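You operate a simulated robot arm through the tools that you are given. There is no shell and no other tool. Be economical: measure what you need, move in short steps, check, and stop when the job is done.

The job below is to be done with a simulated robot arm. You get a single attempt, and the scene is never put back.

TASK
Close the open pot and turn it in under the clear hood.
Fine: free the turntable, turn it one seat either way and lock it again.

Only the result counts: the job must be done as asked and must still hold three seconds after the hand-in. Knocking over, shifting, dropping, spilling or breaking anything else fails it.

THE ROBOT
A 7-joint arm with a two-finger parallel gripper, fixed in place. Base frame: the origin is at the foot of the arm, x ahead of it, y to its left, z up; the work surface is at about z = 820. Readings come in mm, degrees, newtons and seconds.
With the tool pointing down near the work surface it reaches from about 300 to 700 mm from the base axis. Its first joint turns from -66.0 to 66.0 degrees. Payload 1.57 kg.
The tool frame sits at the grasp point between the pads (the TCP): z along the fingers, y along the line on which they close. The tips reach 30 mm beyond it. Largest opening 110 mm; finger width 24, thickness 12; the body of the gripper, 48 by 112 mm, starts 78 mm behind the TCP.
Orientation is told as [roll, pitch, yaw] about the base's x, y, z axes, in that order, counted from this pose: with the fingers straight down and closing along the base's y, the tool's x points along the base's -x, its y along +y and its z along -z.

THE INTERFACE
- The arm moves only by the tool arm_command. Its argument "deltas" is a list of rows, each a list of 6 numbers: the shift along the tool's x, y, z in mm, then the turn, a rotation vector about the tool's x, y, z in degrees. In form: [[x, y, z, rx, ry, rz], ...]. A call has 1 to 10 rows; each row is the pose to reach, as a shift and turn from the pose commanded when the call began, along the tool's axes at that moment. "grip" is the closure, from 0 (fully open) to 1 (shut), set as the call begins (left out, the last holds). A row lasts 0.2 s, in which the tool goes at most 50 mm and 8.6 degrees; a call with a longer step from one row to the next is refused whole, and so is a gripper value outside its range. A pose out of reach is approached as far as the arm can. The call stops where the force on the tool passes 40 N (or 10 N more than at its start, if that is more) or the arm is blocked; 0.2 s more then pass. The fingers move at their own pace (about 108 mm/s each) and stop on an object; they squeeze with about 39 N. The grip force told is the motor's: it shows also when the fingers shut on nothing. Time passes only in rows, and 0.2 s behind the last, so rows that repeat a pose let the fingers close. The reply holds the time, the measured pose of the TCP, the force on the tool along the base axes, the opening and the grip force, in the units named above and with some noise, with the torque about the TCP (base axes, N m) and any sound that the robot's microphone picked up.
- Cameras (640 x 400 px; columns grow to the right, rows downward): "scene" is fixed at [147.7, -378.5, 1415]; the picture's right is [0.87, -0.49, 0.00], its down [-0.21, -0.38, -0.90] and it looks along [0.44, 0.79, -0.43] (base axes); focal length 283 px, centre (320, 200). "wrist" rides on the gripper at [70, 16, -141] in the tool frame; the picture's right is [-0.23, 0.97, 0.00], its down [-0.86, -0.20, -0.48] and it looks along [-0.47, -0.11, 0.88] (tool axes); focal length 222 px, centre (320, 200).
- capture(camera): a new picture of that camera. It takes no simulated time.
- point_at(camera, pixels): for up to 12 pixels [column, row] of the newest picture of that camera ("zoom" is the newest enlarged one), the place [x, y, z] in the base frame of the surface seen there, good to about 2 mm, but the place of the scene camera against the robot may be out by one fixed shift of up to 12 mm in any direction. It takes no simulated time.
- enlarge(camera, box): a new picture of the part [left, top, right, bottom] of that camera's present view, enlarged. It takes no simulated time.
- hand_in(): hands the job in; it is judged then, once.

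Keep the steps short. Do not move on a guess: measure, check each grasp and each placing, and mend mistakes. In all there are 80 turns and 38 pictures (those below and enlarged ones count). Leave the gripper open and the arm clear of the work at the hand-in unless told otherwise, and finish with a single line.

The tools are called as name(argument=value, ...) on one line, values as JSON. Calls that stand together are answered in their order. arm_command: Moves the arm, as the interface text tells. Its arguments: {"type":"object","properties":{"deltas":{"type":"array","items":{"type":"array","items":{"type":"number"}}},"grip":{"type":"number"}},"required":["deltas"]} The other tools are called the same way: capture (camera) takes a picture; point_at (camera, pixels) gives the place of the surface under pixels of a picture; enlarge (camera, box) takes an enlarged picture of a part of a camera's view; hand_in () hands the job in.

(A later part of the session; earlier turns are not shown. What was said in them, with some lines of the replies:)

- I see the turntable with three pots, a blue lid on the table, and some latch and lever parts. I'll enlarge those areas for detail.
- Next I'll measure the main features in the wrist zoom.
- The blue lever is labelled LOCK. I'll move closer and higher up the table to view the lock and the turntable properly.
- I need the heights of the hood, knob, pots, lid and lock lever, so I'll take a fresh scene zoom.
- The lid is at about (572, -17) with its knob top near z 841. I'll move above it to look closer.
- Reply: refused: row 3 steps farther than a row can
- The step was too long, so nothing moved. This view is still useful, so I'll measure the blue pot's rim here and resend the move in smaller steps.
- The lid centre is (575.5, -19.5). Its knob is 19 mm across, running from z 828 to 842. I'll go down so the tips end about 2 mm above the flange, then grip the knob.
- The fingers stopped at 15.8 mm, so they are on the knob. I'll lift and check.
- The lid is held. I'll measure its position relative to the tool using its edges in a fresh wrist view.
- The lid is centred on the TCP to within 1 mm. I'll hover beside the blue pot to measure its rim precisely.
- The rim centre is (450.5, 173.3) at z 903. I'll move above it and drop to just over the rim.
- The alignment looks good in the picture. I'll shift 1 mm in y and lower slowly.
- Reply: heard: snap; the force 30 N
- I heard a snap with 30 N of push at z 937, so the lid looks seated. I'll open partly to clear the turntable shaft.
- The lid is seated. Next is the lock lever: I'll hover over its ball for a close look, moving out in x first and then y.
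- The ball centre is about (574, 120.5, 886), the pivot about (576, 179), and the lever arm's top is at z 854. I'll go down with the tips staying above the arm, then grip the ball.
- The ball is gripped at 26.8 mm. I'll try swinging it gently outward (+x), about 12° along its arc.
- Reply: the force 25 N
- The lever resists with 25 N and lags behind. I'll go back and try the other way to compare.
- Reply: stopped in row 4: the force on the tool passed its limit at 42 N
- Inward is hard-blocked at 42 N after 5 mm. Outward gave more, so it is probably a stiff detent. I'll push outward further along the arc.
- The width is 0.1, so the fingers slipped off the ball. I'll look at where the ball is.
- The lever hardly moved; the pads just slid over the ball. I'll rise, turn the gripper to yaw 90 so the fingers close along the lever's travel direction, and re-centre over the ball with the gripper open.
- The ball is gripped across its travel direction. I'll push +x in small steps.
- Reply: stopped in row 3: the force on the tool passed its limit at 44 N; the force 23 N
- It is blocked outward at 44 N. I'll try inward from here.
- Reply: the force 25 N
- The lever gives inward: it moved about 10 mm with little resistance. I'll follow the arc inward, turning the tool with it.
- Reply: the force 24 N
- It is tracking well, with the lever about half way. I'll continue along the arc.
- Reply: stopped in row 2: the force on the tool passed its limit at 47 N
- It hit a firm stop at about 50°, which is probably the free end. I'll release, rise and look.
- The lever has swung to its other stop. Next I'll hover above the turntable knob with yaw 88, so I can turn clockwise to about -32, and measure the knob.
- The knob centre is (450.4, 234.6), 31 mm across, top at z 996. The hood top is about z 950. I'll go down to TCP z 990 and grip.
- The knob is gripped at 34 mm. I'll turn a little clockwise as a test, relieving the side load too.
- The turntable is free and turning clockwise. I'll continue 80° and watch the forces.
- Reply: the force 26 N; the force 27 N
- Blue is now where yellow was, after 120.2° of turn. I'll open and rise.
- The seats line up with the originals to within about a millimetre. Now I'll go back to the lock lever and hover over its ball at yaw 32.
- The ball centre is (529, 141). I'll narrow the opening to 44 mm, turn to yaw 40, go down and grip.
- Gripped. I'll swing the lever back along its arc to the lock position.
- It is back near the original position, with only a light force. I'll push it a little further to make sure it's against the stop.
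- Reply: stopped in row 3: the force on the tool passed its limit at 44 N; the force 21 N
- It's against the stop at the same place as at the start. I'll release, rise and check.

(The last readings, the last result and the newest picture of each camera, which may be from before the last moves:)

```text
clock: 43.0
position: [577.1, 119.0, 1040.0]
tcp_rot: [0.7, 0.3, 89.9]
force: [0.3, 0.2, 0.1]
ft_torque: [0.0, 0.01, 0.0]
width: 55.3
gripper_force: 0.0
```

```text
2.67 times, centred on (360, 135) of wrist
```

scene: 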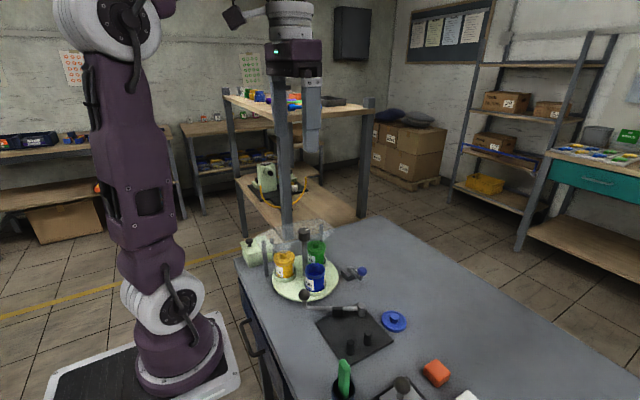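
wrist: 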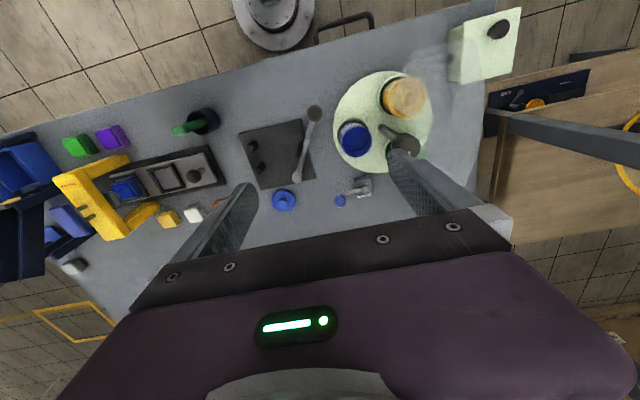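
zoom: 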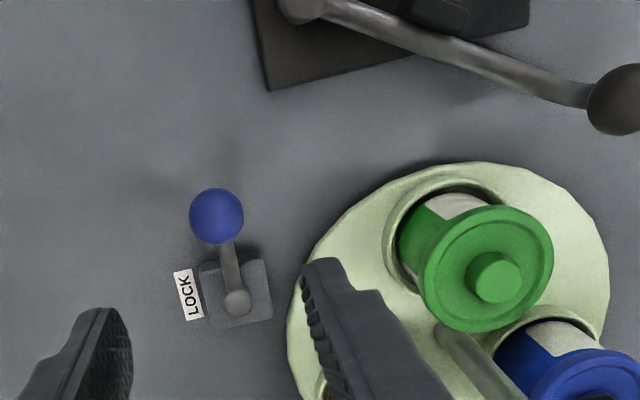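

The lever is back at its original pixel (529, 245) and the pots look right. I heard no click, so I'll test the lock at the knob. First I'll hover and measure its mark and the pots.

arm_command(deltas=[[0, 0, -25, 0, 0, 7.5], [-28, 30, -25, 0, 0, 15], [-56, 60, -25, 0, 0, 22.5], [-84, 90, -25, 0, 0, 30], [-115.6, 126.7, -25, 0, 0, 37.5], [-115.6, 126.7, -25, 0, 0, 45], [-115.6, 126.7, -25, 0, 0, 52.5], [-115.6, 126.7, -25, 0, 0, 60], [-115.6, 126.7, -25, 0, 0, 60]], grip=0.4)

enlarge(camera="wrist", box=[220, 60, 460, 210])

```text
clock: 45.0
position: [451.5, 234.0, 1066.5]
tcp_rot: [0.0, 0.8, 29.8]
force: [0.4, -0.1, -0.2]
ft_torque: [0.02, 0.01, 0.01]
width: 66.0
gripper_force: 0.0
```

```text
2.67 times, centred on (340, 135) of wrist
```

zoom: 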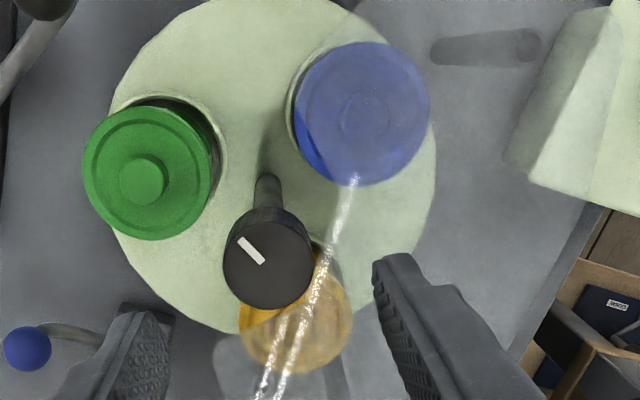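

point_at(camera="zoom", pixels=[[142, 178], [86, 175], [212, 170], [150, 109], [150, 237], [240, 239], [262, 262], [268, 258]])

```text
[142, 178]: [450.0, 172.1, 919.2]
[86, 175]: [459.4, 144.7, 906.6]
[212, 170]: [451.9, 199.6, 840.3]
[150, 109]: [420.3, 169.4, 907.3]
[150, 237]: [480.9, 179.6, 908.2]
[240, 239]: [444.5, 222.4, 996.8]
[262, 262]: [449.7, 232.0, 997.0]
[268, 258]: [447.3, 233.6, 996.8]
```

Green sits at (450, 172), where blue was. Next I'll grip the knob gently and test for rotation resistance.

arm_command(deltas=[[0.6, 1, 35, 0, 0, 0], [0.6, 1, 65, 0, 0, 0], [0.6, 1, 76, 0, 0, 0], [0.6, 1, 76, 0, 0, 0]])

arm_command(deltas=[[0, 0, 0, 0, 0, 0], [0, 0, 0, 0, 0, 0]], grip=1)

arm_command(deltas=[[0, 0, 0, 0, 0, 1], [0, 0, 0, 0, 0, 2], [0, 0, 0, 0, 0, 3], [0, 0, 0, 0, 0, 3]])

```text
clock: 46.0
position: [450.7, 234.2, 989.8]
tcp_rot: [0.0, 0.7, 30.0]
force: [-0.6, -0.1, 0.8]
ft_torque: [0.0, 0.01, -0.02]
width: 66.0
gripper_force: 0.0
```

```text
clock: 46.6
position: [450.8, 235.6, 989.1]
tcp_rot: [0.0, 0.6, 29.9]
force: [1.4, -3.4, -4.8]
ft_torque: [0.18, -0.57, -0.02]
width: 33.4
gripper_force: 41.6
```

```text
clock: 47.6
position: [451.0, 235.0, 989.5]
tcp_rot: [0.0, 0.8, 26.7]
force: [3.0, -4.9, -9.3]
ft_torque: [0.13, -0.31, -0.04]
width: 33.3
gripper_force: 41.3
```

There was almost no torque. I'll turn back through zero to +3° the other way and watch the torque.

arm_command(deltas=[[0, 0, 0, 0, 0, -1], [0, 0, 0, 0, 0, -2], [0, 0, 0, 0, 0, -3], [0, 0, 0, 0, 0, -4], [0, 0, 0, 0, 0, -5], [0, 0, 0, 0, 0, -6]])

enlarge(camera="scene", box=[230, 210, 390, 310])

```text
clock: 49.0
position: [449.4, 235.2, 989.2]
tcp_rot: [0.0, 0.7, 33.0]
force: [-0.4, -12.2, -11.4]
ft_torque: [0.19, -0.25, -0.13]
width: 33.6
gripper_force: 41.0
```

```text
4.00 times, centred on (310, 260) of scene
```

zoom: 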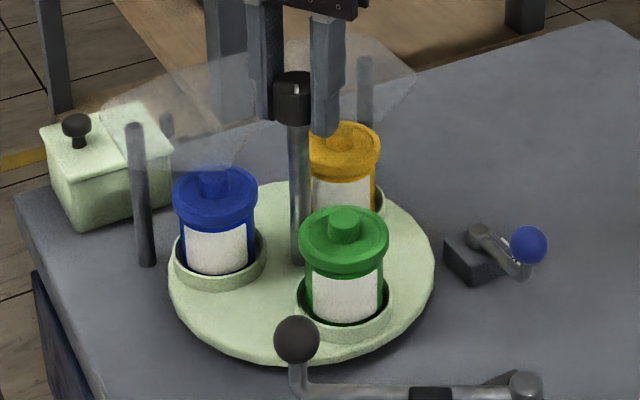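

The disc follows the knob by about 3°, so either the lock isn't engaged or it has play. I'll probe a bit further to tell which.

arm_command(deltas=[[0, 0, 0, 0, 0, -1.5], [0, 0, 0, 0, 0, -3], [0, 0, 0, 0, 0, -4.5], [0, 0, 0, 0, 0, -6]])

enlarge(camera="scene", box=[230, 210, 390, 310])

```text
clock: 50.0
position: [450.5, 236.3, 990.4]
tcp_rot: [0.1, 0.6, 39.0]
force: [3.6, -11.8, -2.9]
ft_torque: [-0.24, 0.02, -0.17]
width: 33.9
gripper_force: 41.5
```

```text
4.00 times, centred on (310, 260) of scene
```

zoom: 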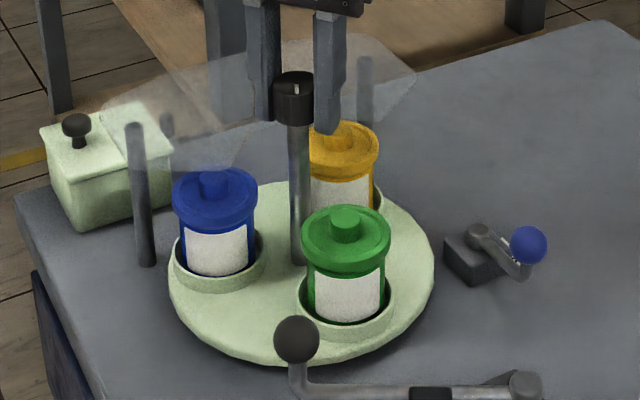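

The disc moved less than the tool turned, which hints at a block. I'll release and see where it settles.

arm_command(deltas=[[0, 0, 0, 0, 0, 0], [0, 0, 0, 0, 0, 0]], grip=0.4)

enlarge(camera="scene", box=[230, 210, 390, 310])

```text
clock: 50.6
position: [450.9, 237.4, 989.8]
tcp_rot: [0.1, 0.7, 38.9]
force: [0.1, -0.6, 0.7]
ft_torque: [0.02, 0.03, -0.02]
width: 66.0
gripper_force: 0.2
```

```text
4.00 times, centred on (310, 260) of scene
```

zoom: 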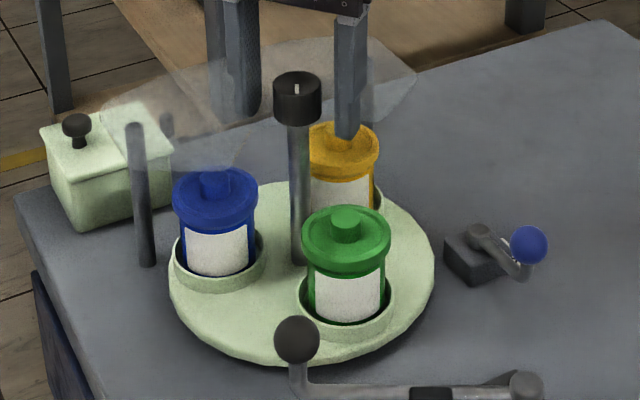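

I'll measure the disc angle now from this zoom, before using any more pictures.

point_at(camera="zoom", pixels=[[346, 210], [333, 222], [359, 222], [304, 238], [389, 236], [201, 180], [229, 180], [175, 205], [256, 205], [376, 152], [296, 85], [296, 93]])

```text
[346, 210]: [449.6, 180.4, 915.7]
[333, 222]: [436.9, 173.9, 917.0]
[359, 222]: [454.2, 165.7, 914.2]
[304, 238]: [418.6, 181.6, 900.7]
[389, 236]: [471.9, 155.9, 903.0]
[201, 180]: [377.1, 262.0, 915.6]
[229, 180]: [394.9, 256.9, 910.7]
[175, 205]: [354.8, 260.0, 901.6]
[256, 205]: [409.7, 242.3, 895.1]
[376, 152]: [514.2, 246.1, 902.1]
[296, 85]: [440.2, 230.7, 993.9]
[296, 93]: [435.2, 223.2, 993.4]
```

I'll regrip and turn clockwise in two stages, reading the torque each time, to tell lock play from a free disc.

arm_command(deltas=[[0, 0, 0, 0, 0, 0], [0, 0, 0, 0, 0, 0]], grip=1)

arm_command(deltas=[[0, 0, 0, 0, 0, 1.3], [0, 0, 0, 0, 0, 2.6], [0, 0, 0, 0, 0, 3.8]])

arm_command(deltas=[[0, 0, 0, 0, 0, 1.5], [0, 0, 0, 0, 0, 3], [0, 0, 0, 0, 0, 4]])

```text
clock: 51.2
position: [451.4, 235.7, 989.6]
tcp_rot: [0.1, 0.8, 38.9]
force: [3.8, -3.6, -2.2]
ft_torque: [-0.26, -0.53, 0.01]
width: 33.8
gripper_force: 41.8
```

```text
clock: 52.0
position: [450.5, 235.1, 990.6]
tcp_rot: [0.1, 0.7, 35.2]
force: [1.4, -1.7, -1.4]
ft_torque: [-0.24, -0.96, 0.08]
width: 33.6
gripper_force: 41.6
```

```text
clock: 52.9
position: [451.1, 235.1, 990.0]
tcp_rot: [0.0, 0.8, 31.0]
force: [0.9, -2.1, 3.4]
ft_torque: [-0.01, -0.38, 0.06]
width: 33.7
gripper_force: 41.4
```

arm_command(deltas=[[0, 0, 0, 0, 0, 2], [0, 0, 0, 0, 0, 4], [0, 0, 0, 0, 0, 6], [0, 0, 0, 0, 0, 8]])

enlarge(camera="scene", box=[230, 210, 390, 310])

```text
clock: 53.9
position: [451.7, 235.6, 989.6]
tcp_rot: [0.0, 0.7, 22.9]
force: [4.0, -5.1, 1.2]
ft_torque: [0.0, -0.37, 0.15]
width: 33.6
gripper_force: 41.3
```

```text
4.00 times, centred on (310, 260) of scene
```

zoom: 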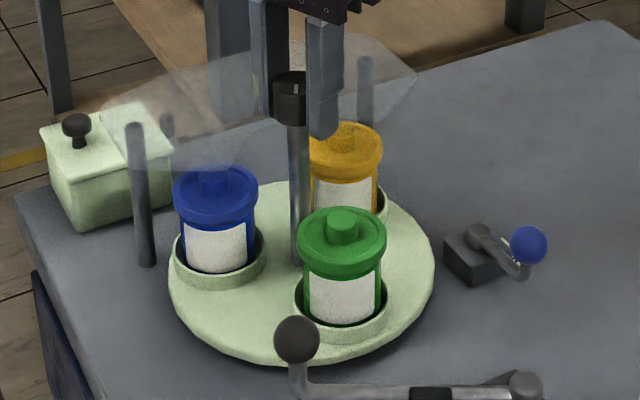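

The tool turned 16° but the disc moved only about 4°, back to its exact seat: green spans columns 298–386, against 299–386 originally. The lock is holding. I'll release and go straight up.

arm_command(deltas=[[0, 0, 0, 0, 0, 0], [0, 0, 0, 0, 0, 0]], grip=0.4)

arm_command(deltas=[[0, 0, -30, 0, 0, 0], [0, 0, -75, 0, 0, 0], [0, 0, -120, 0, 0, 0], [0, 0, -165, 0, 0, 0], [0, 0, -165, 0, 0, 0]])

enlarge(camera="scene", box=[230, 210, 390, 310])

point_at(camera="zoom", pixels=[[329, 222], [355, 222], [300, 238], [384, 238], [201, 178], [229, 178], [343, 207], [530, 245]])

```text
clock: 54.5
position: [450.1, 235.7, 989.9]
tcp_rot: [0.0, 0.8, 23.2]
force: [0.7, 0.1, 0.3]
ft_torque: [0.02, 0.01, -0.03]
width: 66.0
gripper_force: 0.1
```

```text
clock: 55.6
position: [451.4, 235.0, 1151.0]
tcp_rot: [-0.1, 0.8, 23.1]
force: [-0.4, 0.0, -0.2]
ft_torque: [0.03, -0.03, 0.03]
width: 65.9
gripper_force: 0.0
```

```text
4.00 times, centred on (310, 260) of scene
```

zoom: 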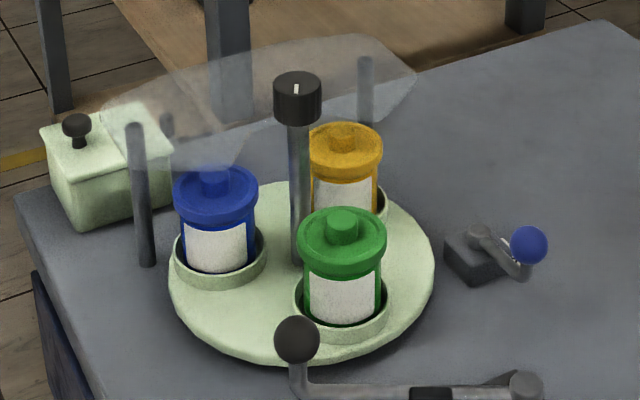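

```text
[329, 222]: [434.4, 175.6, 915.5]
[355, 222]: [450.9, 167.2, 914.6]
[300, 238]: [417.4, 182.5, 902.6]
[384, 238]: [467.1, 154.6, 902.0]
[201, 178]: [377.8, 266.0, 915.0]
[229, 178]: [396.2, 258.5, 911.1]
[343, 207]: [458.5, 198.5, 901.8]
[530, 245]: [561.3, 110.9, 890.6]
```

Everything is in place: the blue pot is closed under the hood, the disc is on its seat, and the lever is back at its start position. I'll open the gripper fully, clear of the work, and then hand in.

arm_command(deltas=[[0, 0, -40, 0, 0, 0], [0, 0, -80, 0, 0, 0], [0, 0, -80, 0, 0, 0]], grip=0)

hand_in()

```text
clock: 56.5
position: [452.0, 232.9, 1233.8]
tcp_rot: [0.0, 0.7, 23.1]
force: [0.7, 0.0, -0.5]
ft_torque: [0.01, 0.01, 0.0]
width: 109.8
gripper_force: 0.0
```

```text
The job is handed in.
```

The blue pot is closed (its lid snapped on) and turned one seat clockwise under the clear hood; the lock lever is back at its start stop, and in a twist test the disc gave about 4° as the tool turned 16°, so the lock resists but may have some play.
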